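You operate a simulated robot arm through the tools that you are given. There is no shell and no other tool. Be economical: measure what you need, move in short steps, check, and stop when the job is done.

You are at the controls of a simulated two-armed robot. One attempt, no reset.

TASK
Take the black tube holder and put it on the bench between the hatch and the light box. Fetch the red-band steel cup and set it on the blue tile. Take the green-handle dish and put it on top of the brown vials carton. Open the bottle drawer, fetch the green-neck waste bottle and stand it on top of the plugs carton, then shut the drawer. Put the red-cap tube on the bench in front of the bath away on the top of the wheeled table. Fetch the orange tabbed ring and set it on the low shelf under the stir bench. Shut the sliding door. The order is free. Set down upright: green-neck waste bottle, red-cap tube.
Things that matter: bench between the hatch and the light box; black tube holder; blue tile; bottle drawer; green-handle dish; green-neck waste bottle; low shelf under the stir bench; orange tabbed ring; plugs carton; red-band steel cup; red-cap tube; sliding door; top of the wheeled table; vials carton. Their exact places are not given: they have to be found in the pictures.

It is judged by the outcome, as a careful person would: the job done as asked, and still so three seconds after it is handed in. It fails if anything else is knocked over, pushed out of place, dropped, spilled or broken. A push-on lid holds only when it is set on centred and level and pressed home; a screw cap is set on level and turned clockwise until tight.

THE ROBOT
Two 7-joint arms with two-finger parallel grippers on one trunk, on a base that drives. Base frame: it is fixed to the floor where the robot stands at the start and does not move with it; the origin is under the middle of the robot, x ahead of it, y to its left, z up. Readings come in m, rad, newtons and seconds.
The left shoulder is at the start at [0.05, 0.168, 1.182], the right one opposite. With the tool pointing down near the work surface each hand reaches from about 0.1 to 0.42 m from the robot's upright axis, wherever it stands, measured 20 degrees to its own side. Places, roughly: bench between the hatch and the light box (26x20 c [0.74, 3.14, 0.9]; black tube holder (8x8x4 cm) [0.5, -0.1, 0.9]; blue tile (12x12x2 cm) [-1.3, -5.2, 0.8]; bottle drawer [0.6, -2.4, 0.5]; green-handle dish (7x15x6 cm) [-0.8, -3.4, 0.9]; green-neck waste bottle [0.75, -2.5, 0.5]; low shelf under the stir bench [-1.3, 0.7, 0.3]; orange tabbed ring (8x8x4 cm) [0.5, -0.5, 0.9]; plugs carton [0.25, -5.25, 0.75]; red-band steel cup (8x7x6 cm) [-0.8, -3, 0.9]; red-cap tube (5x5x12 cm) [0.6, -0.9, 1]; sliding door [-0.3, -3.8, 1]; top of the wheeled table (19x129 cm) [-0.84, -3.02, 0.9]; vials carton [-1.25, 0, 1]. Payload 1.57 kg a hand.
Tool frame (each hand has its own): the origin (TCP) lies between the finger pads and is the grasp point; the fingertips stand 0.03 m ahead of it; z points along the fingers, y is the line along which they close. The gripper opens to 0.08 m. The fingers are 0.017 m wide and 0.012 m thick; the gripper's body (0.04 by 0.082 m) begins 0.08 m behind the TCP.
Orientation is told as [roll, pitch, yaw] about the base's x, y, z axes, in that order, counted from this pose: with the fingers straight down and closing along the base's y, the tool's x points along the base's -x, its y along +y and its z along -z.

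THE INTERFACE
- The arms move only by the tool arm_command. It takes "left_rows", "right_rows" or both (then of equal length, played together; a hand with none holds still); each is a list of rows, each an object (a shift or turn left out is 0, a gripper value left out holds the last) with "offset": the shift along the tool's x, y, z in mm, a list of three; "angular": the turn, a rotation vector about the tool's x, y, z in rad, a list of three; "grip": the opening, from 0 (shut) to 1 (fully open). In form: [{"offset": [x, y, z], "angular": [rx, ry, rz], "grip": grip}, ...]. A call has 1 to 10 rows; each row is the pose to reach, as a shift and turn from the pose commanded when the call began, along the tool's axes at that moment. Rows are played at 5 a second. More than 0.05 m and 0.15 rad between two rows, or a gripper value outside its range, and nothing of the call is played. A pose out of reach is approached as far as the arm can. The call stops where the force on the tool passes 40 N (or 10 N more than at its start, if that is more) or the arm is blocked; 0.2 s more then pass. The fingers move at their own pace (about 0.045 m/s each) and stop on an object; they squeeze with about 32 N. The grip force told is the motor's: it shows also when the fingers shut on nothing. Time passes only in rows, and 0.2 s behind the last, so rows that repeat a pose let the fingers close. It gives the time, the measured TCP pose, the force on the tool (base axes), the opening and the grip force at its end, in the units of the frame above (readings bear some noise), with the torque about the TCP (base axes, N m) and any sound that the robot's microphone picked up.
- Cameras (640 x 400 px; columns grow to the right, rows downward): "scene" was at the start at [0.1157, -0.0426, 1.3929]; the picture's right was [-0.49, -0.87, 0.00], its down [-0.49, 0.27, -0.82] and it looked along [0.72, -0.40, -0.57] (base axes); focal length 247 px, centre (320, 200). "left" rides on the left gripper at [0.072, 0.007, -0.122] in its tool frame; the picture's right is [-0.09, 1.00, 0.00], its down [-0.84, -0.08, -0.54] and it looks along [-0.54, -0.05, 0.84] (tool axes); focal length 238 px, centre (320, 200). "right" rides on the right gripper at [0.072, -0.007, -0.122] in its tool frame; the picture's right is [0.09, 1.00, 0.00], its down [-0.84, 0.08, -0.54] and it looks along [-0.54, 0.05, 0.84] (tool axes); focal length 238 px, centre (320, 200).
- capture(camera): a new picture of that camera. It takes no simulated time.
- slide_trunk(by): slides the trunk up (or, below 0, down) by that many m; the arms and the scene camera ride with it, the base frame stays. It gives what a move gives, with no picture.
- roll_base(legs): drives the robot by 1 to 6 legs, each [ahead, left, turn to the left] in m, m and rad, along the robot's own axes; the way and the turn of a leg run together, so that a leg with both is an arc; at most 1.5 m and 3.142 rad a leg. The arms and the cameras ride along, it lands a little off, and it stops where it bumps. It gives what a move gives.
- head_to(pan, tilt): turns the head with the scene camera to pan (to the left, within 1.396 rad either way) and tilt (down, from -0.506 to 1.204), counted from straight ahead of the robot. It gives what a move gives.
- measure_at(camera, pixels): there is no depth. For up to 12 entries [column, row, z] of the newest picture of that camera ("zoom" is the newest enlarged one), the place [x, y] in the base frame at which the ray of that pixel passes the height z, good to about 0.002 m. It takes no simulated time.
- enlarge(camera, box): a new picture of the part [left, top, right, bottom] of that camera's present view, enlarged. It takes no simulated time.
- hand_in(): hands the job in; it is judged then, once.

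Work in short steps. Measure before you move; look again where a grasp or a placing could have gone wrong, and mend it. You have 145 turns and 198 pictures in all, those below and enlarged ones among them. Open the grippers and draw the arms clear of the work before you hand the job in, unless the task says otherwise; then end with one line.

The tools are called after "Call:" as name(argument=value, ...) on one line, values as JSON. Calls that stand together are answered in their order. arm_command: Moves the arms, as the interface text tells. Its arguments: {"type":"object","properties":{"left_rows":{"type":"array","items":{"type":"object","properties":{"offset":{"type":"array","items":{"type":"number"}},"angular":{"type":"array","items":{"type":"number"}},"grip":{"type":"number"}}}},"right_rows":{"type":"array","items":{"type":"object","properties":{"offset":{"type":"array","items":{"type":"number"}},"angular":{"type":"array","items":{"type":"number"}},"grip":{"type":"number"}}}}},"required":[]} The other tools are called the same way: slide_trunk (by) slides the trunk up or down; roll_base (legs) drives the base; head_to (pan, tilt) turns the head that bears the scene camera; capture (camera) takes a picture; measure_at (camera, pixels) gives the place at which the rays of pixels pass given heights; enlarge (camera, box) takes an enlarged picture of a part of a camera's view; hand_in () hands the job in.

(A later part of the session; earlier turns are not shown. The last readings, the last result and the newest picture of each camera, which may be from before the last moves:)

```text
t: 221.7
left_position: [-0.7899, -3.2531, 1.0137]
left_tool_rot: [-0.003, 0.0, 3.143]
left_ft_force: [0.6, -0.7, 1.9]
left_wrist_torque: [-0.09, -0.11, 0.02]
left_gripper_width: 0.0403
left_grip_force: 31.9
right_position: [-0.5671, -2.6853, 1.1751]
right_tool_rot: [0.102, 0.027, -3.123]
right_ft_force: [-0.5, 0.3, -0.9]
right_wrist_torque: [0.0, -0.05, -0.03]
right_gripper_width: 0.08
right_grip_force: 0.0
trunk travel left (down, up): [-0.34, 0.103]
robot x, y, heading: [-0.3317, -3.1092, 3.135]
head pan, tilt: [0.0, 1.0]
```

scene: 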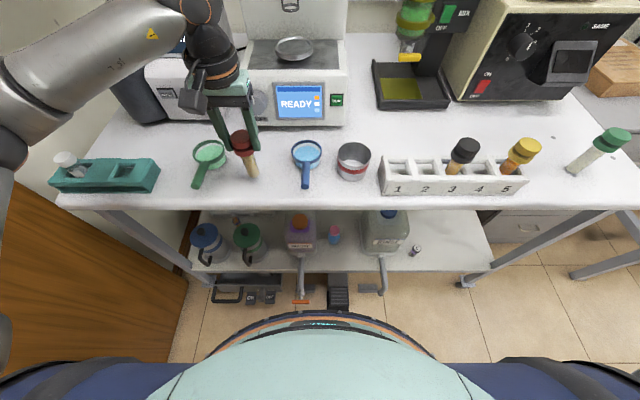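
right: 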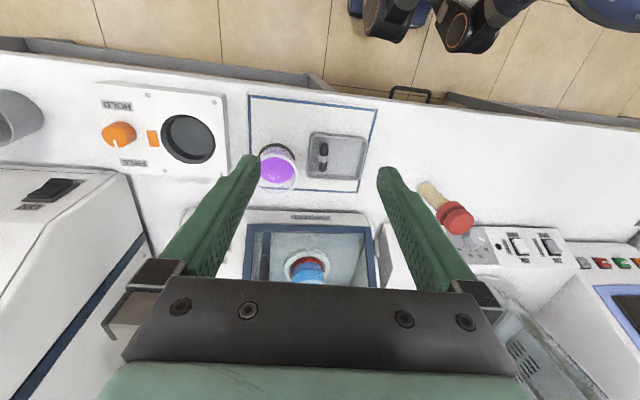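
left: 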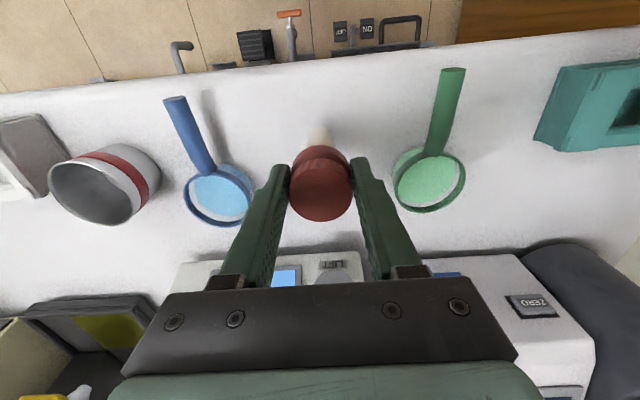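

Light contact (≈2 N). One millimetre more, release to 0.75, rise.

Call:
arm_command(left_rows=[{"offset": [0, 0, 1]}, {"offset": [0, 0, 1], "grip": 0.75}, {"offset": [0, 0, 1], "grip": 0.75}, {"offset": [0, 0, 1], "grip": 0.75}, {"offset": [0, 0, -20]}, {"offset": [0, 0, -60]}, {"offset": [0, 0, -100]}, {"offset": [0, 0, -140]}])

Call:
capture(camera="left")

Call:
capture(camera="scene")

```text
t: 223.5
left_position: [-0.7889, -3.2538, 1.1538]
left_tool_rot: [0.001, 0.0, 3.142]
left_ft_force: [1.3, 0.0, -0.2]
left_wrist_torque: [0.0, -0.04, -0.02]
left_gripper_width: 0.0598
left_grip_force: 0.1
right_position: [-0.5658, -2.6853, 1.1754]
right_tool_rot: [0.102, 0.026, -3.123]
right_ft_force: [0.5, 0.6, 0.5]
right_wrist_torque: [-0.03, 0.03, 0.01]
right_gripper_width: 0.0799
right_grip_force: 0.1
trunk travel left (down, up): [-0.34, 0.103]
robot x, y, heading: [-0.3374, -3.1067, 3.137]
head pan, tilt: [0.0, 1.0]
```

```text
114 pictures are left
```

left: 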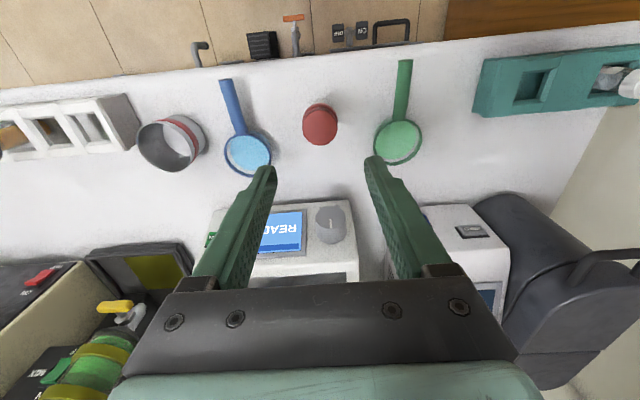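

```text
113 pictures are left
```

scene: 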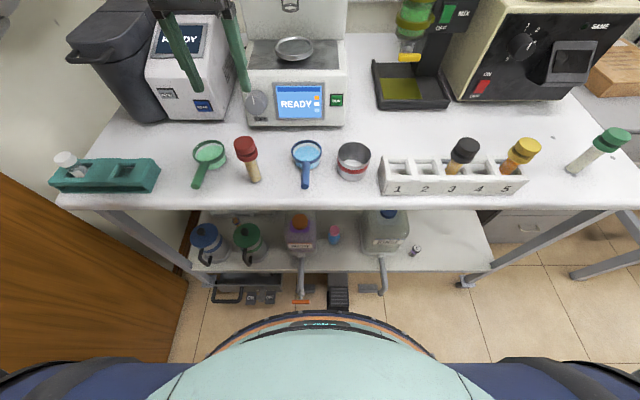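

Tube stands upright. Now the green dish: measure its bowl and handle in the left view.

Call:
enlarge(camera="left", box=[340, 40, 460, 180])

Call:
measure_at(camera="left", pixels=[[398, 142, 0.92], [398, 142, 0.94], [373, 143, 0.94], [422, 141, 0.94], [404, 62, 0.94], [404, 62, 0.96], [401, 115, 0.94], [402, 90, 0.95]])

```text
2.86 times, centred on (400, 110) of left
```

zoom: 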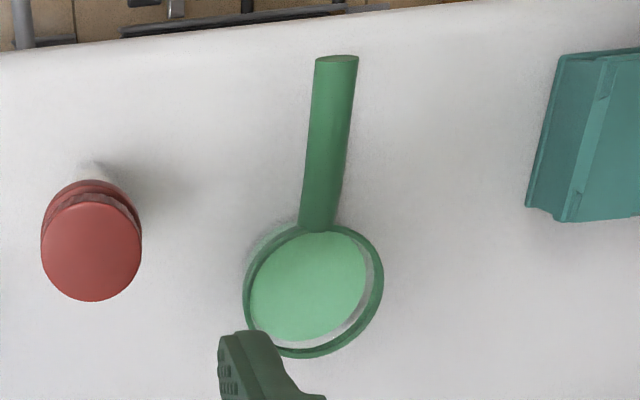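

```text
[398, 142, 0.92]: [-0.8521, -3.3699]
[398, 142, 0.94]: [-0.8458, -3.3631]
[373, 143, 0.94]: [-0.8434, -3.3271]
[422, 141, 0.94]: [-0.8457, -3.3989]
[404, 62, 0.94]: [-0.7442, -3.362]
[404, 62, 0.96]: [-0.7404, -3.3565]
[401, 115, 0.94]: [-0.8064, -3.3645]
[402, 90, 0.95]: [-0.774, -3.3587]
```

Bowl centre ≈[-0.847,-3.364], rim ~7.2 cm across, handle at z≈0.94. I'll grasp across the bowl so it stays level; hover first with gripper fully open.

Call:
arm_command(left_rows=[{"offset": [-18, 35, 0], "grip": 1}, {"offset": [-38, 75, 0]}, {"offset": [-58, 110, 0]}, {"offset": [-58, 110, 40]}, {"offset": [-58, 110, 85]}, {"offset": [-58, 110, 110]}])

Call:
capture(camera="left")

Call:
enlarge(camera="left", box=[220, 80, 420, 220])

```text
t: 224.9
left_position: [-0.8474, -3.3651, 1.0431]
left_tool_rot: [0.0, 0.0, 3.141]
left_ft_force: [-0.3, -0.1, -0.1]
left_wrist_torque: [-0.02, 0.0, 0.01]
left_gripper_width: 0.08
left_grip_force: 0.0
right_position: [-0.5664, -2.6853, 1.1747]
right_tool_rot: [0.102, 0.027, -3.121]
right_ft_force: [-0.2, 0.1, -0.4]
right_wrist_torque: [0.02, -0.01, 0.02]
right_gripper_width: 0.0802
right_grip_force: 0.0
trunk travel left (down, up): [-0.34, 0.103]
robot x, y, heading: [-0.3369, -3.1093, 3.138]
head pan, tilt: [0.0, 1.0]
```

```text
111 pictures are left
```

left: 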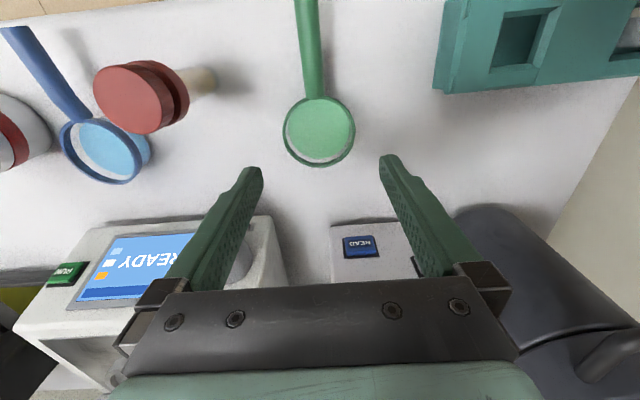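

```text
2.86 times, centred on (320, 150) of left
```

zoom: 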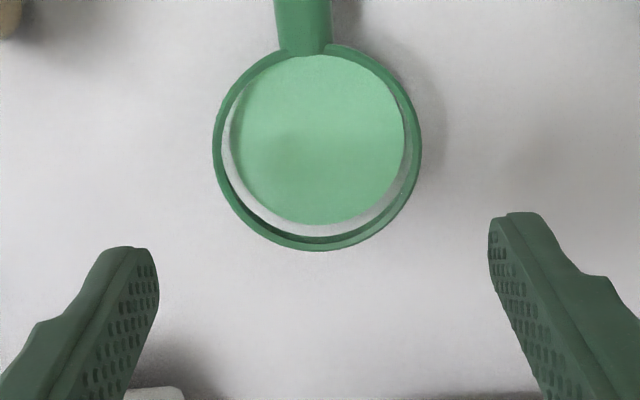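

Measure the rim at several heights.

Call:
measure_at(camera="left", pixels=[[282.5, 132, 0.94], [355.3, 131, 0.94], [319, 132, 0.94], [319, 132, 0.95], [319, 132, 0.93], [319, 167, 0.94], [319, 97, 0.94], [282.5, 132, 0.93], [355.3, 131, 0.93]])

Call:
capture(camera="scene")

```text
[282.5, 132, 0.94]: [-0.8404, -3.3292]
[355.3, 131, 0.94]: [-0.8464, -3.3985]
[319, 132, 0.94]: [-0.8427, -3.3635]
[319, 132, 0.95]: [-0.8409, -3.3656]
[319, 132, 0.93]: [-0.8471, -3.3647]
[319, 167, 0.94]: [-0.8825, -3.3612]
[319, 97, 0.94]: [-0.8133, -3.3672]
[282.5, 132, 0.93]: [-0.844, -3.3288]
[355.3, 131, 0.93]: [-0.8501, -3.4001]
```

```text
109 pictures are left
```

scene: 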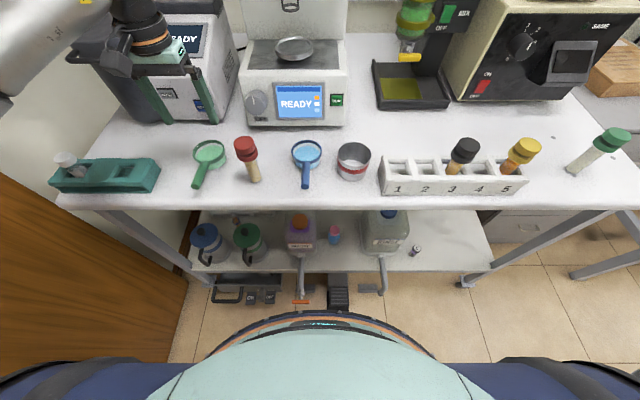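

Rim 7.0 cm wide, centred on the hand within 1 mm. Descend to TCP z≈0.938 and stop to check.

Call:
arm_command(left_rows=[{"offset": [3, -1, 30]}, {"offset": [3, -1, 55]}, {"offset": [3, -1, 75]}, {"offset": [3, -1, 90]}, {"offset": [3, -1, 105]}])

Call:
capture(camera="left")

```text
t: 226.1
left_position: [-0.845, -3.3629, 0.9372]
left_tool_rot: [-0.002, -0.001, 3.143]
left_ft_force: [1.2, 0.4, 0.3]
left_wrist_torque: [0.01, 0.0, -0.01]
left_gripper_width: 0.08
left_grip_force: 0.1
right_position: [-0.5686, -2.6842, 1.1752]
right_tool_rot: [0.1, 0.029, -3.123]
right_ft_force: [0.1, 0.2, -0.5]
right_wrist_torque: [0.01, 0.01, -0.01]
right_gripper_width: 0.0801
right_grip_force: 0.0
trunk travel left (down, up): [-0.34, 0.103]
robot x, y, heading: [-0.3371, -3.11, 3.141]
head pan, tilt: [0.0, 1.0]
```

```text
108 pictures are left
```

left: 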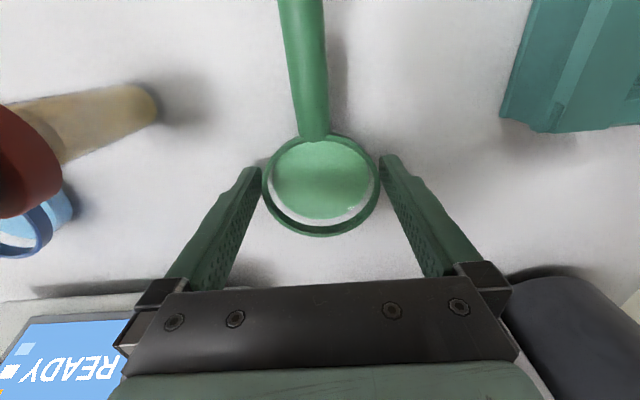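

The rim sits neatly between the fingers. Close, then lift slightly.

Call:
arm_command(left_rows=[{"grip": 0}, {"grip": 0}, {"grip": 0}, {"grip": 0}])

Call:
arm_command(left_rows=[{"offset": [0, 0, -5]}, {"offset": [0, 0, -15]}, {"offset": [0, 0, -30]}])

Call:
capture(camera="left")

Call:
enlarge(camera="scene", box=[100, 60, 340, 210])

```text
t: 227.1
left_position: [-0.8443, -3.3618, 0.9372]
left_tool_rot: [-0.002, 0.002, 3.141]
left_ft_force: [-0.3, -0.8, -0.9]
left_wrist_torque: [0.01, 0.0, 0.04]
left_gripper_width: 0.0672
left_grip_force: 31.7
right_position: [-0.5659, -2.6848, 1.1759]
right_tool_rot: [0.101, 0.027, -3.123]
right_ft_force: [-1.3, -0.5, -0.1]
right_wrist_torque: [0.0, 0.01, -0.03]
right_gripper_width: 0.0798
right_grip_force: 0.0
trunk travel left (down, up): [-0.34, 0.103]
robot x, y, heading: [-0.3353, -3.1064, 3.137]
head pan, tilt: [0.0, 1.0]
```

```text
t: 227.9
left_position: [-0.8437, -3.3628, 0.9679]
left_tool_rot: [-0.002, 0.003, 3.141]
left_ft_force: [0.1, -0.1, -0.3]
left_wrist_torque: [-0.01, 0.01, 0.01]
left_gripper_width: 0.0673
left_grip_force: 31.7
right_position: [-0.5677, -2.6853, 1.1752]
right_tool_rot: [0.101, 0.027, -3.122]
right_ft_force: [0.0, 0.5, -0.1]
right_wrist_torque: [0.0, -0.01, 0.0]
right_gripper_width: 0.0799
right_grip_force: 0.0
trunk travel left (down, up): [-0.34, 0.103]
robot x, y, heading: [-0.3346, -3.1062, 3.14]
head pan, tilt: [0.0, 1.0]
```

```text
107 pictures are left
```

left: 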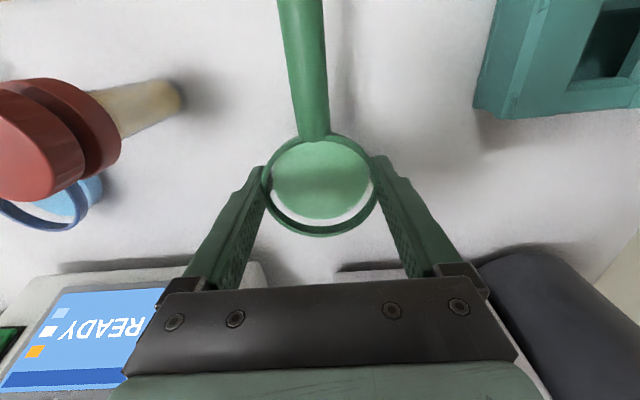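

```text
2.67 times, centred on (220, 135) of scene
```

zoom: 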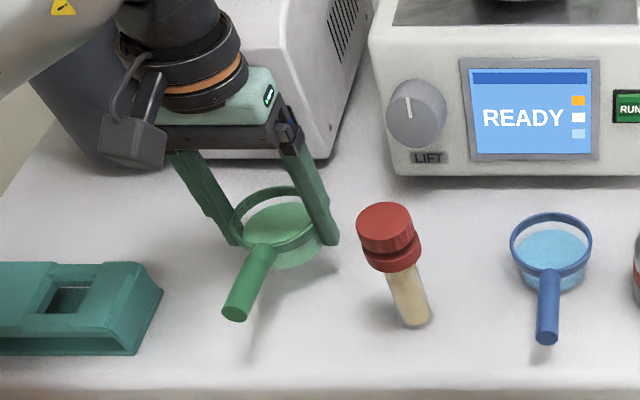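

Dish is held level (base 37 mm below TCP). Lift and draw in gently.

Call:
arm_command(left_rows=[{"offset": [0, 0, -35]}, {"offset": [0, 0, -75]}, {"offset": [0, 0, -115]}, {"offset": [0, 0, -155]}, {"offset": [35, 0, -170]}, {"offset": [75, 0, -170]}, {"offset": [115, 0, -170]}, {"offset": [155, 0, -170]}, {"offset": [190, 0, -170]}, {"offset": [220, 0, -170]}])

Call:
capture(camera="left")

Call:
roll_base(legs=[[-0.28, 0, 0], [0, -1.5, 0], [0, -1.4, 0]])

Call:
head_to(pan=0.1, tilt=0.5)

Call:
capture(camera="scene")

```text
t: 230.1
left_position: [-0.6242, -3.3622, 1.1381]
left_tool_rot: [-0.001, 0.002, 3.141]
left_ft_force: [0.5, -0.8, -1.1]
left_wrist_torque: [0.01, 0.04, 0.0]
left_gripper_width: 0.067
left_grip_force: 32.4
right_position: [-0.5663, -2.6852, 1.1754]
right_tool_rot: [0.1, 0.026, -3.123]
right_ft_force: [-0.6, 0.0, 0.2]
right_wrist_torque: [-0.02, 0.0, 0.04]
right_gripper_width: 0.0797
right_grip_force: 0.0
trunk travel left (down, up): [-0.34, 0.103]
robot x, y, heading: [-0.336, -3.1111, 3.139]
head pan, tilt: [0.0, 1.0]
```

```text
105 pictures are left
```

left: 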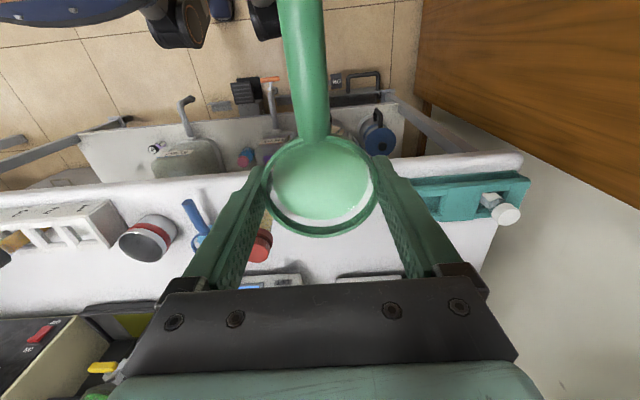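

```text
t: 256.7
left_position: [-0.3499, -0.5055, 1.1382]
left_tool_rot: [-0.001, 0.002, -3.118]
left_ft_force: [0.0, 0.1, -1.9]
left_wrist_torque: [-0.01, -0.01, -0.02]
left_gripper_width: 0.0672
left_grip_force: 31.8
right_position: [-0.3107, 0.1729, 1.1757]
right_tool_rot: [0.103, 0.028, -3.098]
right_ft_force: [-0.3, -0.1, 0.2]
right_wrist_torque: [-0.02, 0.02, 0.0]
right_gripper_width: 0.08
right_grip_force: 0.1
trunk travel left (down, up): [-0.34, 0.103]
robot x, y, heading: [-0.0705, -0.2448, -3.116]
head pan, tilt: [0.0, 1.0]
```

```text
t: 257.6
left_position: [-0.3505, -0.5051, 1.1386]
left_tool_rot: [-0.001, 0.003, -3.116]
left_ft_force: [0.6, -0.4, -1.2]
left_wrist_torque: [0.0, 0.0, -0.01]
left_gripper_width: 0.0671
left_grip_force: 32.0
right_position: [-0.3095, 0.1731, 1.176]
right_tool_rot: [0.102, 0.028, -3.097]
right_ft_force: [0.1, 0.2, 0.9]
right_wrist_torque: [0.0, 0.02, 0.01]
right_gripper_width: 0.0803
right_grip_force: 0.0
trunk travel left (down, up): [-0.34, 0.103]
robot x, y, heading: [-0.0645, -0.2449, -3.115]
head pan, tilt: [0.099, 0.499]
```

```text
104 pictures are left
```

scene: 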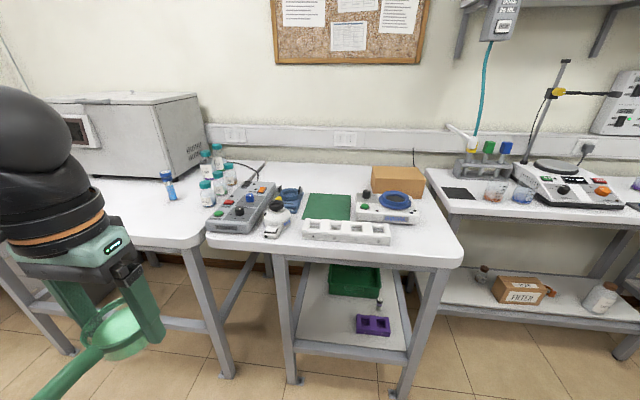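

The brown carton is at (397,182), behind a device with a blue ring. Enlarge.

Call:
enlarge(camera="scene", box=[280, 140, 470, 270])

Call:
measure_at(camera="scene", pixels=[[373, 178, 1.0], [423, 180, 1.0], [374, 166, 1.0], [417, 167, 1.0], [425, 196, 0.9], [350, 260, 0.9], [450, 262, 0.9], [395, 225, 0.93]])

```text
3.08 times, centred on (375, 205) of scene
```

zoom: 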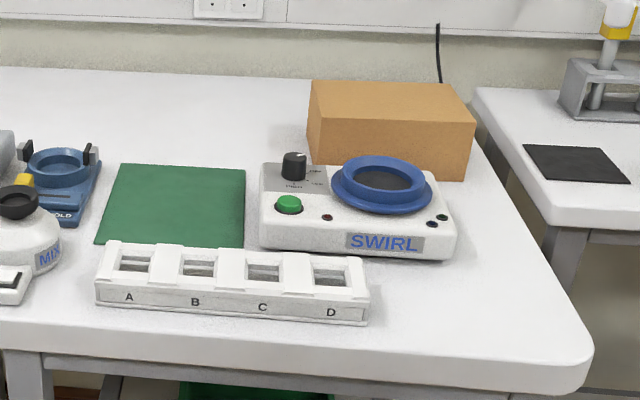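

```text
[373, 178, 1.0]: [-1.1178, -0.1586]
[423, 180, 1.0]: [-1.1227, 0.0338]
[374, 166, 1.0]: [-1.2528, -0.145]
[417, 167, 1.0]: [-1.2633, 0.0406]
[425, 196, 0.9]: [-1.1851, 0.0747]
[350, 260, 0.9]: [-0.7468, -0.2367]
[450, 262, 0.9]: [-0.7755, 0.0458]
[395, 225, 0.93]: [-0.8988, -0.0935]
```

Measure the lower structure of this bench and see how close the base can get.

Call:
measure_at(camera="scene", pixels=[[293, 382, 0], [400, 397, 0], [350, 358, 0.3], [296, 350, 0.3], [360, 266, 0.86], [464, 255, 0.9], [430, 170, 0.9], [437, 212, 0.9], [223, 375, 0]])

Call:
head_to(pan=0.0, tilt=0.9)

Call:
capture(camera="scene")

```text
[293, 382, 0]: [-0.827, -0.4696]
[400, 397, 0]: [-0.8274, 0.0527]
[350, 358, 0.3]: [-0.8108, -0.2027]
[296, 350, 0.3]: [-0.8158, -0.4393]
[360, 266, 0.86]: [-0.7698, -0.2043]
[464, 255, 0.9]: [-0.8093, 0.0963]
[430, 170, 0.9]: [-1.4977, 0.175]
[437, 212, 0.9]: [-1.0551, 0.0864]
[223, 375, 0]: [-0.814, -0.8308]
```

```text
t: 258.5
left_position: [-0.3508, -0.5058, 1.138]
left_tool_rot: [-0.002, 0.001, -3.116]
left_ft_force: [-0.1, -0.1, -1.1]
left_wrist_torque: [0.01, 0.03, 0.01]
left_gripper_width: 0.0669
left_grip_force: 32.0
right_position: [-0.309, 0.1736, 1.1752]
right_tool_rot: [0.1, 0.029, -3.098]
right_ft_force: [0.2, -0.3, -0.1]
right_wrist_torque: [0.01, -0.05, -0.01]
right_gripper_width: 0.0801
right_grip_force: 0.0
trunk travel left (down, up): [-0.34, 0.103]
robot x, y, heading: [-0.0653, -0.2439, -3.115]
head pan, tilt: [0.0, 0.901]
```

```text
102 pictures are left
```

scene: 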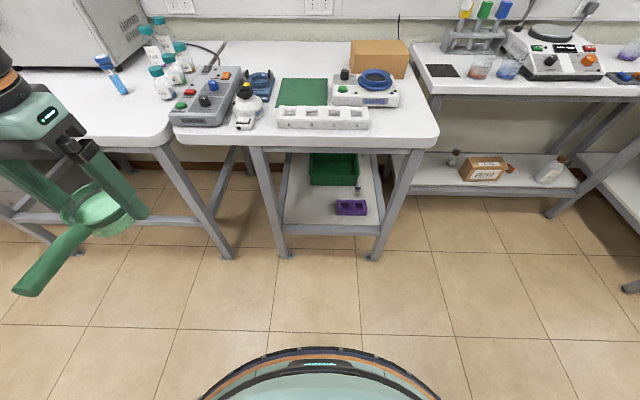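

The carton is deep on the bench; I'll approach from the corner between this bench and the stir bench. First I try to unwind the right arm in the free aisle by pitching the tool backward and returning.

Call:
arm_command(right_rows=[{"offset": [20, 0, 0], "angular": [0, 0.14, 0]}, {"offset": [40, 10, 0], "angular": [0, 0.28, 0]}, {"offset": [60, 30, 10], "angular": [0, 0.42, 0]}, {"offset": [60, 60, 20], "angular": [0, 0.56, 0]}, {"offset": [60, 90, 20], "angular": [0, 0.6, 0]}])

Call:
arm_command(right_rows=[{"angular": [-0.1, -0.14, 0]}, {"angular": [-0.1, -0.28, 0]}, {"angular": [-0.1, -0.42, 0]}, {"angular": [-0.1, -0.56, 0]}, {"offset": [0, 40, 0], "angular": [-0.1, -0.6, 0]}, {"offset": [0, 80, 0], "angular": [-0.1, -0.6, 0]}, {"offset": [0, 120, 0], "angular": [-0.1, -0.6, 0]}])

Call:
head_to(pan=-1.0, tilt=0.4)

Call:
capture(camera="scene")

```text
t: 259.7
left_position: [-0.3501, -0.5059, 1.1378]
left_tool_rot: [-0.002, 0.002, -3.116]
left_ft_force: [-0.3, -0.9, -1.9]
left_wrist_torque: [0.0, 0.0, -0.05]
left_gripper_width: 0.0669
left_grip_force: 32.3
right_position: [-0.255, 0.1683, 1.1587]
right_tool_rot: [0.136, 0.624, -3.014]
right_ft_force: [0.5, -1.2, 0.5]
right_wrist_torque: [0.02, 0.0, 0.01]
right_gripper_width: 0.08
right_grip_force: 0.1
right hand out of reach, approached as far as the arm can: row 2, 3, 4, 5
trunk travel left (down, up): [-0.34, 0.103]
robot x, y, heading: [-0.0694, -0.242, -3.122]
head pan, tilt: [0.0, 0.901]
```

```text
refused: row 1 steps farther than a row can; nothing moved
```

```text
t: 261.0
left_position: [-0.3502, -0.5067, 1.138]
left_tool_rot: [-0.002, 0.003, -3.117]
left_ft_force: [-0.2, 0.7, -2.1]
left_wrist_torque: [0.01, 0.03, -0.04]
left_gripper_width: 0.0669
left_grip_force: 32.3
right_position: [-0.2547, 0.1671, 1.1584]
right_tool_rot: [0.137, 0.622, -3.013]
right_ft_force: [0.5, 0.8, -0.9]
right_wrist_torque: [0.04, 0.02, 0.0]
right_gripper_width: 0.0802
right_grip_force: 0.0
trunk travel left (down, up): [-0.34, 0.103]
robot x, y, heading: [-0.0699, -0.2427, -3.113]
head pan, tilt: [-1.0, 0.4]
```

```text
101 pictures are left
```

scene: 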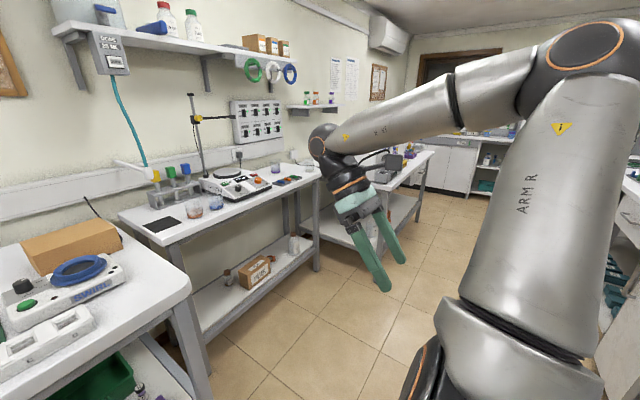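

The right elbow is raised above the head – a flipped swivel. I lower the hand (forcing the elbow level), then bring it inward low, then raise.

Call:
arm_command(right_rows=[{"offset": [-23, 0, 32], "angular": [0, -0.12, 0]}, {"offset": [-46, 0, 65], "angular": [0, -0.24, 0]}, {"offset": [-70, 0, 97], "angular": [0, -0.36, 0]}, {"offset": [-93, 0, 130], "angular": [0, -0.48, 0]}, {"offset": [-116, 0, 162], "angular": [0, -0.6, 0]}, {"offset": [-140, 0, 195], "angular": [0, -0.62, 0]}, {"offset": [-165, 0, 230], "angular": [0, -0.62, 0]}, {"offset": [-190, 0, 265], "angular": [0, -0.62, 0]}])

Call:
arm_command(right_rows=[{"offset": [-20, 40, 0]}, {"offset": [-40, 80, 0]}, {"offset": [-60, 120, 0]}, {"offset": [-70, 160, 0]}, {"offset": [-80, 200, 0]}])

Call:
capture(camera="scene")

```text
t: 262.8
left_position: [-0.3496, -0.504, 1.1383]
left_tool_rot: [0.0, 0.002, -3.118]
left_ft_force: [-0.2, -1.0, -0.6]
left_wrist_torque: [-0.04, 0.02, 0.01]
left_gripper_width: 0.0672
left_grip_force: 31.8
right_position: [-0.2493, 0.1358, 0.8335]
right_tool_rot: [0.098, 0.007, -3.1]
right_ft_force: [0.0, 0.1, 0.6]
right_wrist_torque: [-0.03, -0.01, 0.0]
right_gripper_width: 0.0799
right_grip_force: 0.1
right hand out of reach, approached as far as the arm can: row 1, 2, 3, 4
trunk travel left (down, up): [-0.34, 0.103]
robot x, y, heading: [-0.0653, -0.2425, -3.112]
head pan, tilt: [-1.0, 0.4]
```

```text
t: 264.0
left_position: [-0.3504, -0.5054, 1.1382]
left_tool_rot: [-0.001, 0.002, -3.116]
left_ft_force: [-0.2, 0.5, -0.1]
left_wrist_torque: [-0.03, 0.01, 0.0]
left_gripper_width: 0.0672
left_grip_force: 32.2
right_position: [-0.3225, -0.0668, 0.8532]
right_tool_rot: [0.1, 0.01, -3.1]
right_ft_force: [0.0, -0.1, -0.5]
right_wrist_torque: [0.02, 0.0, 0.03]
right_gripper_width: 0.0798
right_grip_force: 0.0
trunk travel left (down, up): [-0.34, 0.103]
robot x, y, heading: [-0.0722, -0.2434, -3.112]
head pan, tilt: [-1.0, 0.4]
```

```text
100 pictures are left
```

scene: 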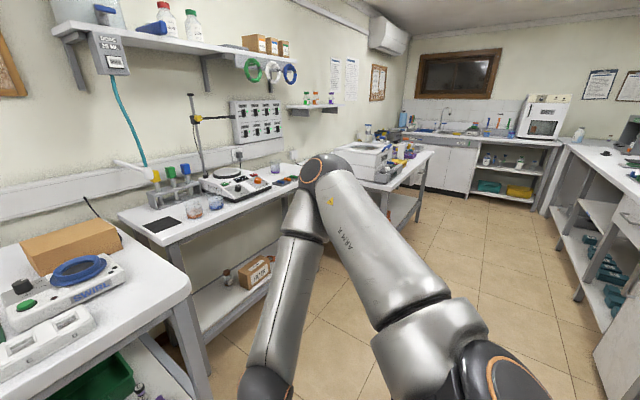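

The arm moves freely now. Raise the hand here and level its roll.

Call:
arm_command(right_rows=[{"offset": [0, 0, -45], "angular": [0.05, 0, 0]}, {"offset": [0, 0, -90], "angular": [0.1, 0, 0]}, {"offset": [0, 0, -135], "angular": [0.1, 0, 0]}, {"offset": [0, 0, -180], "angular": [0.1, 0, 0]}, {"offset": [0, 0, -225], "angular": [0.1, 0, 0]}, {"offset": [0, 0, -265], "angular": [0.1, 0, 0]}, {"offset": [0, 0, -300], "angular": [0.1, 0, 0]}])

Call:
capture(camera="scene")

```text
t: 265.6
left_position: [-0.3502, -0.5053, 1.1384]
left_tool_rot: [0.0, 0.001, -3.117]
left_ft_force: [0.2, 0.5, -0.6]
left_wrist_torque: [-0.01, 0.02, -0.02]
left_gripper_width: 0.067
left_grip_force: 32.4
right_position: [-0.3243, -0.0355, 1.1529]
right_tool_rot: [-0.001, 0.009, -3.097]
right_ft_force: [0.1, 0.5, -0.3]
right_wrist_torque: [0.01, 0.03, 0.02]
right_gripper_width: 0.0799
right_grip_force: 0.1
right hand out of reach, approached as far as the arm can: row 2, 3
trunk travel left (down, up): [-0.34, 0.103]
robot x, y, heading: [-0.0707, -0.2429, -3.119]
head pan, tilt: [-1.0, 0.4]
```

```text
99 pictures are left
```

scene: 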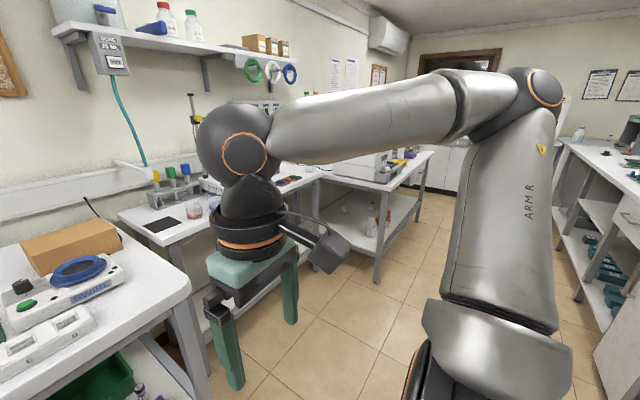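

Right arm is back in its normal posture. Now drive toward the corner: right 0.61, turn left 0.52, then in along -x part way.

Call:
roll_base(legs=[[0, -0.61, 0], [0, 0, 0.519], [0.5, -0.3, 0]])

Call:
head_to(pan=0.35, tilt=0.7)

Call:
capture(camera="scene")

Call:
head_to(pan=-0.5, tilt=1.0)

Call:
capture(camera="scene")

```text
t: 275.7
left_position: [-0.7764, -0.0003, 1.1374]
left_tool_rot: [0.001, 0.002, -2.599]
left_ft_force: [-0.5, 0.6, -1.6]
left_wrist_torque: [-0.02, -0.01, 0.03]
left_gripper_width: 0.0668
left_grip_force: 32.7
right_position: [-0.9885, 0.421, 1.1523]
right_tool_rot: [0.0, 0.007, -2.581]
right_ft_force: [0.3, -0.7, 0.3]
right_wrist_torque: [0.03, -0.04, 0.0]
right_gripper_width: 0.0801
right_grip_force: 0.1
trunk travel left (down, up): [-0.34, 0.103]
robot x, y, heading: [-0.6618, 0.368, -2.601]
head pan, tilt: [-1.0, 0.4]
```

```text
t: 277.2
left_position: [-0.7762, 0.0004, 1.1381]
left_tool_rot: [-0.001, 0.002, -2.599]
left_ft_force: [0.3, -0.8, -1.1]
left_wrist_torque: [-0.05, 0.03, 0.01]
left_gripper_width: 0.067
left_grip_force: 32.0
right_position: [-0.9887, 0.4217, 1.151]
right_tool_rot: [0.0, 0.006, -2.579]
right_ft_force: [0.3, -0.7, -0.1]
right_wrist_torque: [-0.01, 0.0, 0.0]
right_gripper_width: 0.0803
right_grip_force: 0.0
trunk travel left (down, up): [-0.34, 0.103]
robot x, y, heading: [-0.6596, 0.3663, -2.596]
head pan, tilt: [0.351, 0.7]
```

```text
98 pictures are left
```

scene: 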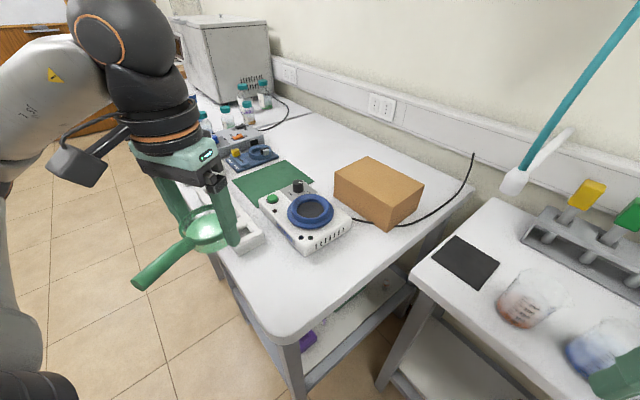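

```text
t: 278.4
left_position: [-0.7771, -0.0, 1.1386]
left_tool_rot: [-0.002, 0.001, -2.599]
left_ft_force: [0.1, 0.0, -1.0]
left_wrist_torque: [0.0, 0.04, 0.0]
left_gripper_width: 0.067
left_grip_force: 32.1
right_position: [-0.9882, 0.4219, 1.1512]
right_tool_rot: [0.0, 0.006, -2.582]
right_ft_force: [0.5, 0.2, -0.2]
right_wrist_torque: [0.0, 0.01, 0.02]
right_gripper_width: 0.0799
right_grip_force: 0.1
trunk travel left (down, up): [-0.34, 0.103]
robot x, y, heading: [-0.6632, 0.3677, -2.602]
head pan, tilt: [-0.499, 1.0]
```

```text
97 pictures are left
```

scene: 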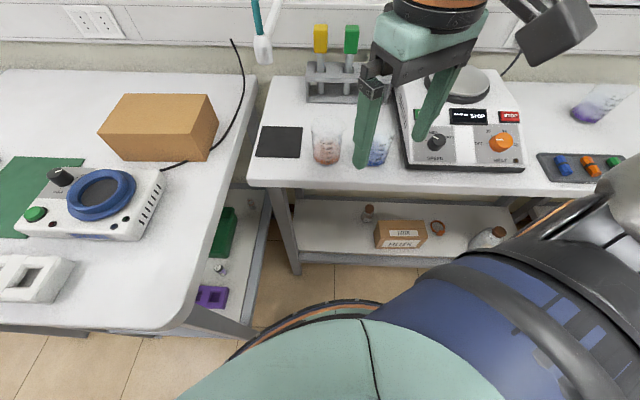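

Enlarge the carton to get its corners.

Call:
enlarge(camera="scene", box=[60, 70, 260, 200])

```text
3.08 times, centred on (160, 135) of scene
```

zoom: 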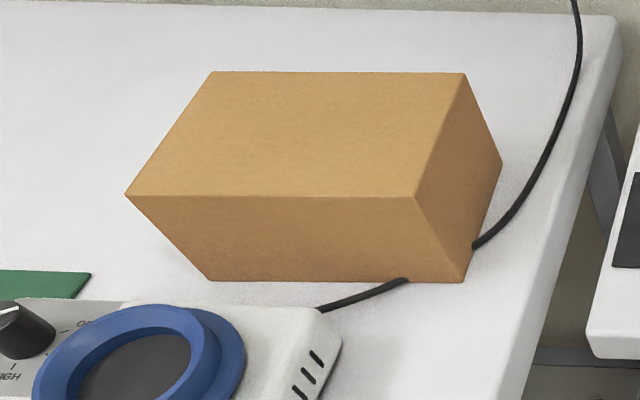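

Measure corners at candidate heights.

Call:
measure_at(camera="zoom", pixels=[[210, 280, 0.9], [462, 283, 0.9], [126, 195, 0.98], [414, 196, 0.98], [126, 195, 1.0], [414, 196, 1.0], [210, 72, 1.0], [465, 73, 1.0], [126, 195, 1.02], [414, 196, 1.02]])

```text
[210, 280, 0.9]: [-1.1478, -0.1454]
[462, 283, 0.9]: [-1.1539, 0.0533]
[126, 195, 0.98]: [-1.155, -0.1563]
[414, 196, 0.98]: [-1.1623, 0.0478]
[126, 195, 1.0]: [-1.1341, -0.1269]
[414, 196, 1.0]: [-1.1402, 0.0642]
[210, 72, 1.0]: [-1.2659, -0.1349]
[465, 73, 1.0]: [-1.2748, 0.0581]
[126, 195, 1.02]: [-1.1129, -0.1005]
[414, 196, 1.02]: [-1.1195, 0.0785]
```

Carton top is at z≈0.987, spanning x -1.152..-1.285, y -0.147..0.053. Drive the remaining 0.18 m in and check.

Call:
roll_base(legs=[[0.16, -0.096, 0]])

Call:
arm_command(left_rows=[{"offset": [-20, -12, 0]}, {"offset": [-50, -28, 0]}, {"offset": [-80, -45, 0]}, {"offset": [-110, -62, 0]}, {"offset": [-140, -80, 0]}, {"offset": [-165, -95, 0]}, {"offset": [-190, -108, 0]}, {"offset": [-206, -115, 0]}])

Call:
head_to(pan=0.3, tilt=0.75)

Call:
capture(camera="scene")

Call:
capture(camera="left")

```text
t: 279.9
left_position: [-0.9648, 0.0005, 1.1387]
left_tool_rot: [0.001, 0.002, -2.6]
left_ft_force: [0.5, 1.1, -0.2]
left_wrist_torque: [0.03, -0.07, -0.01]
left_gripper_width: 0.0669
left_grip_force: 32.1
right_position: [-1.1754, 0.4221, 1.152]
right_tool_rot: [0.0, 0.009, -2.581]
right_ft_force: [-1.2, 0.4, -0.3]
right_wrist_torque: [-0.01, -0.01, 0.01]
right_gripper_width: 0.0802
right_grip_force: 0.1
trunk travel left (down, up): [-0.34, 0.103]
robot x, y, heading: [-0.8488, 0.3672, -2.604]
head pan, tilt: [-0.499, 1.0]
```

```text
t: 281.7
left_position: [-1.2007, -0.0061, 1.139]
left_tool_rot: [0.001, 0.002, -2.6]
left_ft_force: [0.3, -0.3, -1.1]
left_wrist_torque: [-0.01, -0.01, 0.01]
left_gripper_width: 0.0668
left_grip_force: 32.2
right_position: [-1.1745, 0.4226, 1.1519]
right_tool_rot: [0.001, 0.007, -2.582]
right_ft_force: [0.1, -0.1, 0.2]
right_wrist_torque: [-0.02, -0.04, -0.02]
right_gripper_width: 0.0801
right_grip_force: 0.1
trunk travel left (down, up): [-0.34, 0.103]
robot x, y, heading: [-0.8481, 0.3662, -2.597]
head pan, tilt: [-0.499, 1.0]
```

```text
t: 282.9
left_position: [-1.1999, -0.0053, 1.1377]
left_tool_rot: [-0.001, 0.003, -2.598]
left_ft_force: [0.2, -0.2, -1.2]
left_wrist_torque: [-0.01, 0.02, 0.03]
left_gripper_width: 0.067
left_grip_force: 31.3
right_position: [-1.1747, 0.4218, 1.1517]
right_tool_rot: [0.001, 0.005, -2.581]
right_ft_force: [-0.5, -0.3, 0.5]
right_wrist_torque: [-0.01, 0.02, 0.01]
right_gripper_width: 0.0797
right_grip_force: 0.1
trunk travel left (down, up): [-0.34, 0.103]
robot x, y, heading: [-0.8482, 0.3695, -2.601]
head pan, tilt: [0.3, 0.75]
```

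```text
95 pictures are left
```

scene: 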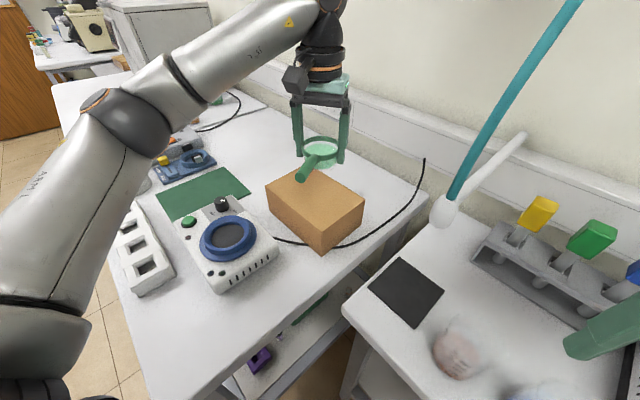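

```text
94 pictures are left
```

left: 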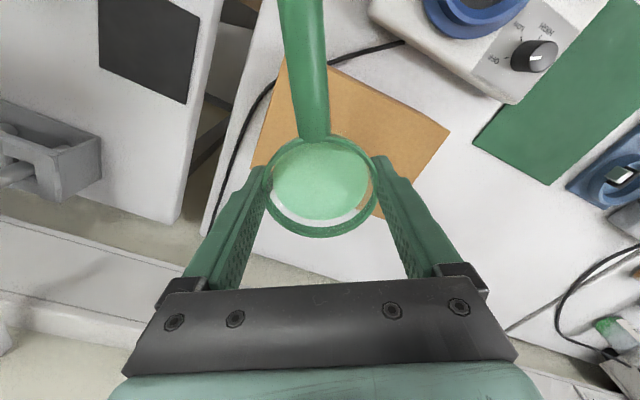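

Reach is fine. Shift toward carton centre and lower to ~2 mm above contact.

Call:
arm_command(left_rows=[{"offset": [-30, 25, 0]}, {"offset": [-30, 25, 35]}, {"offset": [-30, 25, 70]}, {"offset": [-30, 25, 95]}, {"offset": [-30, 25, 107]}])

Call:
capture(camera="left")

Call:
enlarge(camera="scene", box=[220, 90, 420, 260])

```text
t: 284.1
left_position: [-1.2122, -0.044, 1.0319]
left_tool_rot: [-0.001, 0.0, -2.598]
left_ft_force: [-0.5, -0.3, -1.3]
left_wrist_torque: [0.02, 0.02, -0.05]
left_gripper_width: 0.067
left_grip_force: 32.1
right_position: [-1.1743, 0.4224, 1.1531]
right_tool_rot: [-0.001, 0.007, -2.581]
right_ft_force: [0.5, -0.5, 0.7]
right_wrist_torque: [-0.02, -0.03, 0.03]
right_gripper_width: 0.08
right_grip_force: 0.0
trunk travel left (down, up): [-0.34, 0.103]
robot x, y, heading: [-0.8525, 0.3671, -2.597]
head pan, tilt: [0.3, 0.75]
```

```text
93 pictures are left
```

left: 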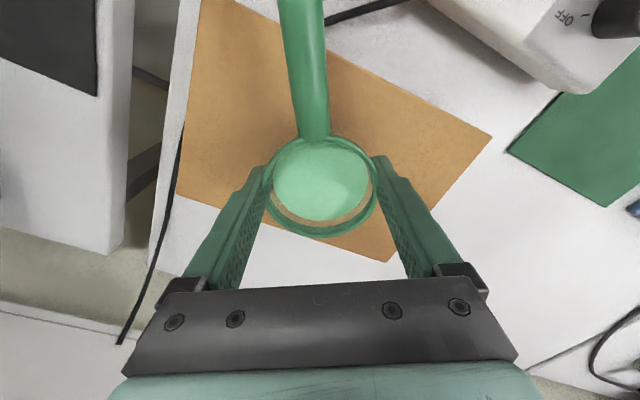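

```text
2.35 times, centred on (320, 175) of scene
```

zoom: 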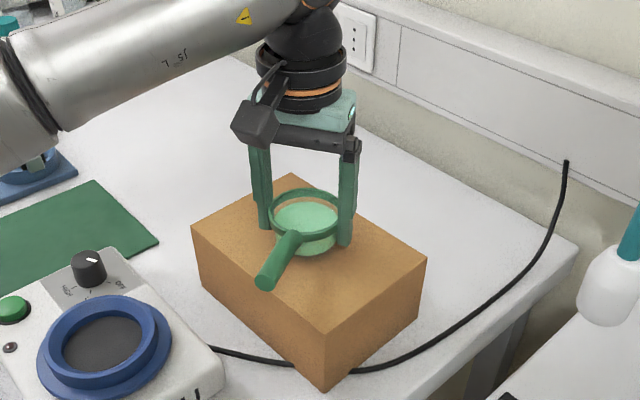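

The bowl is close to the far edge; move 20 mm back and lower to contact.

Call:
arm_command(left_rows=[{"offset": [20, 0, 0]}, {"offset": [20, 0, 4]}, {"offset": [20, 0, 7]}, {"offset": [20, 0, 9]}])

```text
t: 285.1
left_position: [-1.1963, -0.0337, 1.026]
left_tool_rot: [-0.003, -0.008, -2.596]
left_ft_force: [1.3, -3.7, 22.9]
left_wrist_torque: [0.13, -0.27, 0.01]
left_gripper_width: 0.0673
left_grip_force: 32.3
right_position: [-1.1734, 0.4232, 1.1534]
right_tool_rot: [0.0, 0.007, -2.582]
right_ft_force: [0.6, -0.2, 0.6]
right_wrist_torque: [-0.03, 0.04, -0.01]
right_gripper_width: 0.0801
right_grip_force: 0.2
trunk travel left (down, up): [-0.34, 0.103]
robot x, y, heading: [-0.8479, 0.3712, -2.597]
head pan, tilt: [0.3, 0.75]
```

Contact (23 N); ease up 2 mm, open fully, and rise straight up.

Call:
arm_command(left_rows=[{"offset": [0, 0, -2]}, {"offset": [0, 0, -2], "grip": 1}, {"offset": [0, 0, -2], "grip": 1}, {"offset": [0, 0, -2], "grip": 1}, {"offset": [0, 0, -20]}, {"offset": [0, 0, -45]}, {"offset": [0, 0, -80]}, {"offset": [0, 0, -120]}])

Call:
capture(camera="left")

Call:
enlarge(camera="scene", box=[220, 90, 420, 260])

```text
t: 286.9
left_position: [-1.197, -0.0328, 1.143]
left_tool_rot: [-0.002, -0.001, -2.599]
left_ft_force: [1.0, 0.4, 0.1]
left_wrist_torque: [0.02, 0.03, 0.01]
left_gripper_width: 0.0798
left_grip_force: 0.0
right_position: [-1.1753, 0.4231, 1.1524]
right_tool_rot: [-0.001, 0.008, -2.581]
right_ft_force: [0.6, -0.4, -0.5]
right_wrist_torque: [-0.07, 0.0, 0.05]
right_gripper_width: 0.0799
right_grip_force: 0.2
trunk travel left (down, up): [-0.34, 0.103]
robot x, y, heading: [-0.8514, 0.3647, -2.599]
head pan, tilt: [0.3, 0.75]
```

```text
91 pictures are left
```

left: 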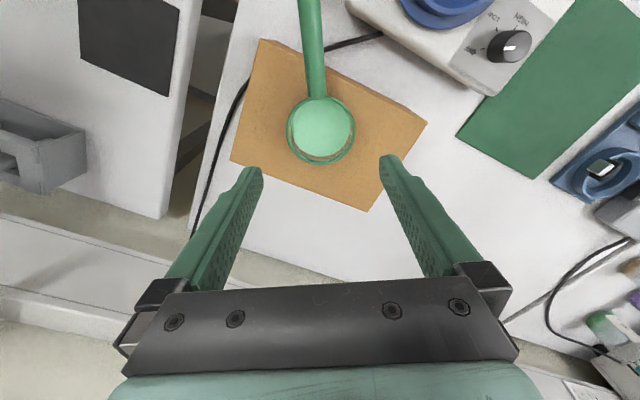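

```text
2.35 times, centred on (320, 175) of scene
```

zoom: 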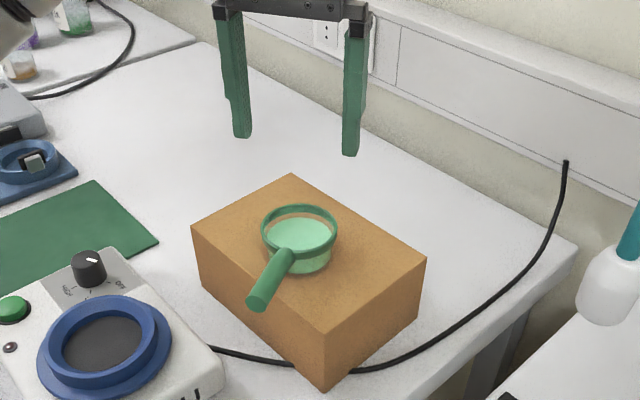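

Dish stands level on the carton. Retract the left hand, drive out, and go back to the wheeled table.

Call:
arm_command(left_rows=[{"offset": [35, 18, 0]}, {"offset": [75, 38, 0]}, {"offset": [115, 58, 0]}, {"offset": [155, 78, 0]}, {"offset": [195, 98, 0]}])

Call:
roll_base(legs=[[-0.64, 0.39, 0], [0, 0, -0.542], [0, 1.5, 0], [0, 1.5, 0], [0, 0.5, 0]])

Call:
head_to(pan=-0.1, tilt=0.8)

Call:
capture(camera="scene")

```text
t: 288.1
left_position: [-0.9789, -0.014, 1.1418]
left_tool_rot: [0.001, 0.001, -2.599]
left_ft_force: [-0.2, -0.6, 0.4]
left_wrist_torque: [-0.03, 0.03, 0.0]
left_gripper_width: 0.0803
left_grip_force: 0.1
right_position: [-1.1755, 0.422, 1.1531]
right_tool_rot: [0.0, 0.01, -2.58]
right_ft_force: [0.4, -0.5, -0.4]
right_wrist_torque: [0.02, 0.03, 0.0]
right_gripper_width: 0.0801
right_grip_force: 0.1
trunk travel left (down, up): [-0.34, 0.103]
robot x, y, heading: [-0.8486, 0.369, -2.596]
head pan, tilt: [0.3, 0.75]
```

```text
t: 324.0
left_position: [-0.5384, -3.3937, 1.1418]
left_tool_rot: [-0.002, 0.0, 3.104]
left_ft_force: [-0.4, 0.5, -0.4]
left_wrist_torque: [0.0, 0.01, -0.03]
left_gripper_width: 0.08
left_grip_force: 0.0
right_position: [-0.4624, -2.9194, 1.1514]
right_tool_rot: [-0.002, 0.006, 3.121]
right_ft_force: [0.6, 0.3, -1.6]
right_wrist_torque: [0.01, 0.03, -0.03]
right_gripper_width: 0.08
right_grip_force: 0.1
trunk travel left (down, up): [-0.34, 0.103]
robot x, y, heading: [-0.219, -3.1415, 3.11]
head pan, tilt: [0.3, 0.75]
```

```text
t: 324.9
left_position: [-0.5389, -3.3935, 1.1429]
left_tool_rot: [-0.002, 0.001, 3.105]
left_ft_force: [-0.3, -1.1, -0.7]
left_wrist_torque: [0.0, 0.04, -0.01]
left_gripper_width: 0.08
left_grip_force: 0.1
right_position: [-0.4619, -2.9202, 1.1517]
right_tool_rot: [-0.001, 0.006, 3.123]
right_ft_force: [0.6, 0.2, -0.2]
right_wrist_torque: [-0.01, 0.07, 0.01]
right_gripper_width: 0.08
right_grip_force: 0.1
trunk travel left (down, up): [-0.34, 0.103]
robot x, y, heading: [-0.2179, -3.1417, 3.109]
head pan, tilt: [-0.099, 0.799]
```

```text
89 pictures are left
```

scene: 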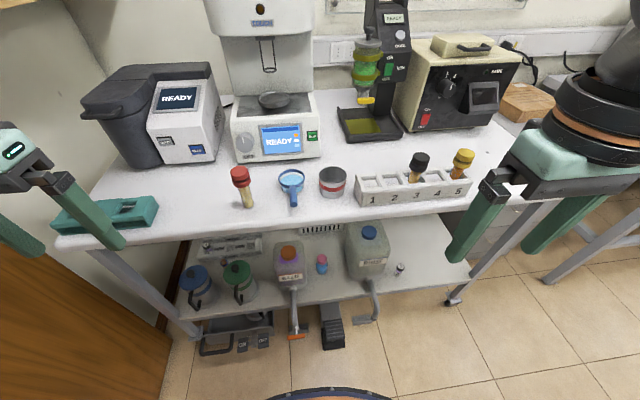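

Move in and hover the right hand over the cup for a close look.

Call:
roll_base(legs=[[0.13, 0, 0.03]])

Call:
arm_command(right_rows=[{"offset": [-40, 18, 0]}, {"offset": [-85, 37, 0]}, {"offset": [-130, 56, 0]}, {"offset": [-175, 75, 0]}, {"offset": [-215, 95, 0]}, {"offset": [-235, 110, 25]}, {"offset": [-235, 110, 65]}, {"offset": [-235, 110, 85]}])

Call:
capture(camera="right")

Call:
capture(camera="scene")

```text
t: 326.3
left_position: [-0.6595, -3.3963, 1.1419]
left_tool_rot: [-0.003, 0.001, 3.133]
left_ft_force: [0.4, 0.1, -0.4]
left_wrist_torque: [-0.02, -0.02, -0.05]
left_gripper_width: 0.0802
left_grip_force: 0.0
right_position: [-0.5971, -2.9219, 1.1531]
right_tool_rot: [0.002, 0.007, -3.133]
right_ft_force: [0.8, -0.7, 0.4]
right_wrist_torque: [0.0, 0.0, 0.01]
right_gripper_width: 0.08
right_grip_force: 0.0
trunk travel left (down, up): [-0.34, 0.103]
robot x, y, heading: [-0.348, -3.1413, 3.131]
head pan, tilt: [-0.099, 0.799]
stopped in leg 1: the robot was blocked; the commanded pose is now the measured one
```

```text
t: 328.1
left_position: [-0.661, -3.3974, 1.1429]
left_tool_rot: [-0.002, 0.002, 3.134]
left_ft_force: [-0.2, 0.3, -0.2]
left_wrist_torque: [0.01, -0.01, -0.01]
left_gripper_width: 0.0802
left_grip_force: 0.0
right_position: [-0.8015, -2.9896, 1.0626]
right_tool_rot: [0.004, 0.004, -3.132]
right_ft_force: [0.0, 0.1, -0.3]
right_wrist_torque: [-0.01, -0.01, 0.04]
right_gripper_width: 0.0803
right_grip_force: 0.0
right hand out of reach, approached as far as the arm can: row 4, 5, 6, 7, 8
trunk travel left (down, up): [-0.34, 0.103]
robot x, y, heading: [-0.3476, -3.1396, 3.131]
head pan, tilt: [-0.099, 0.799]
```

```text
88 pictures are left
```

right: 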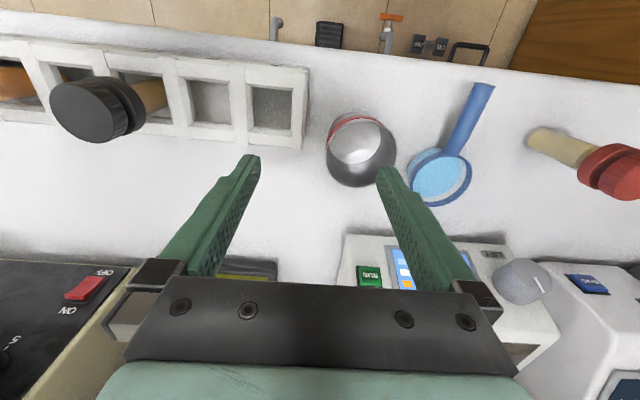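

```text
87 pictures are left
```

scene: 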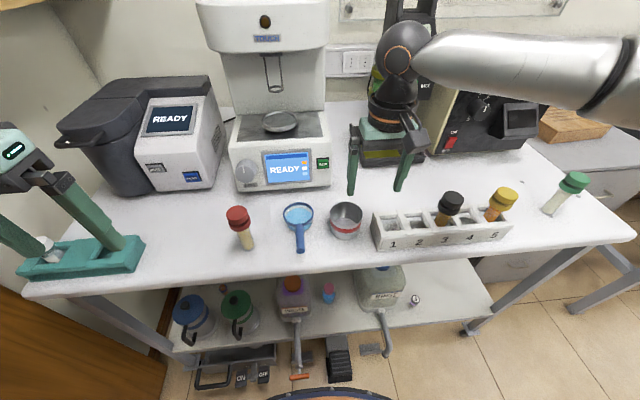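

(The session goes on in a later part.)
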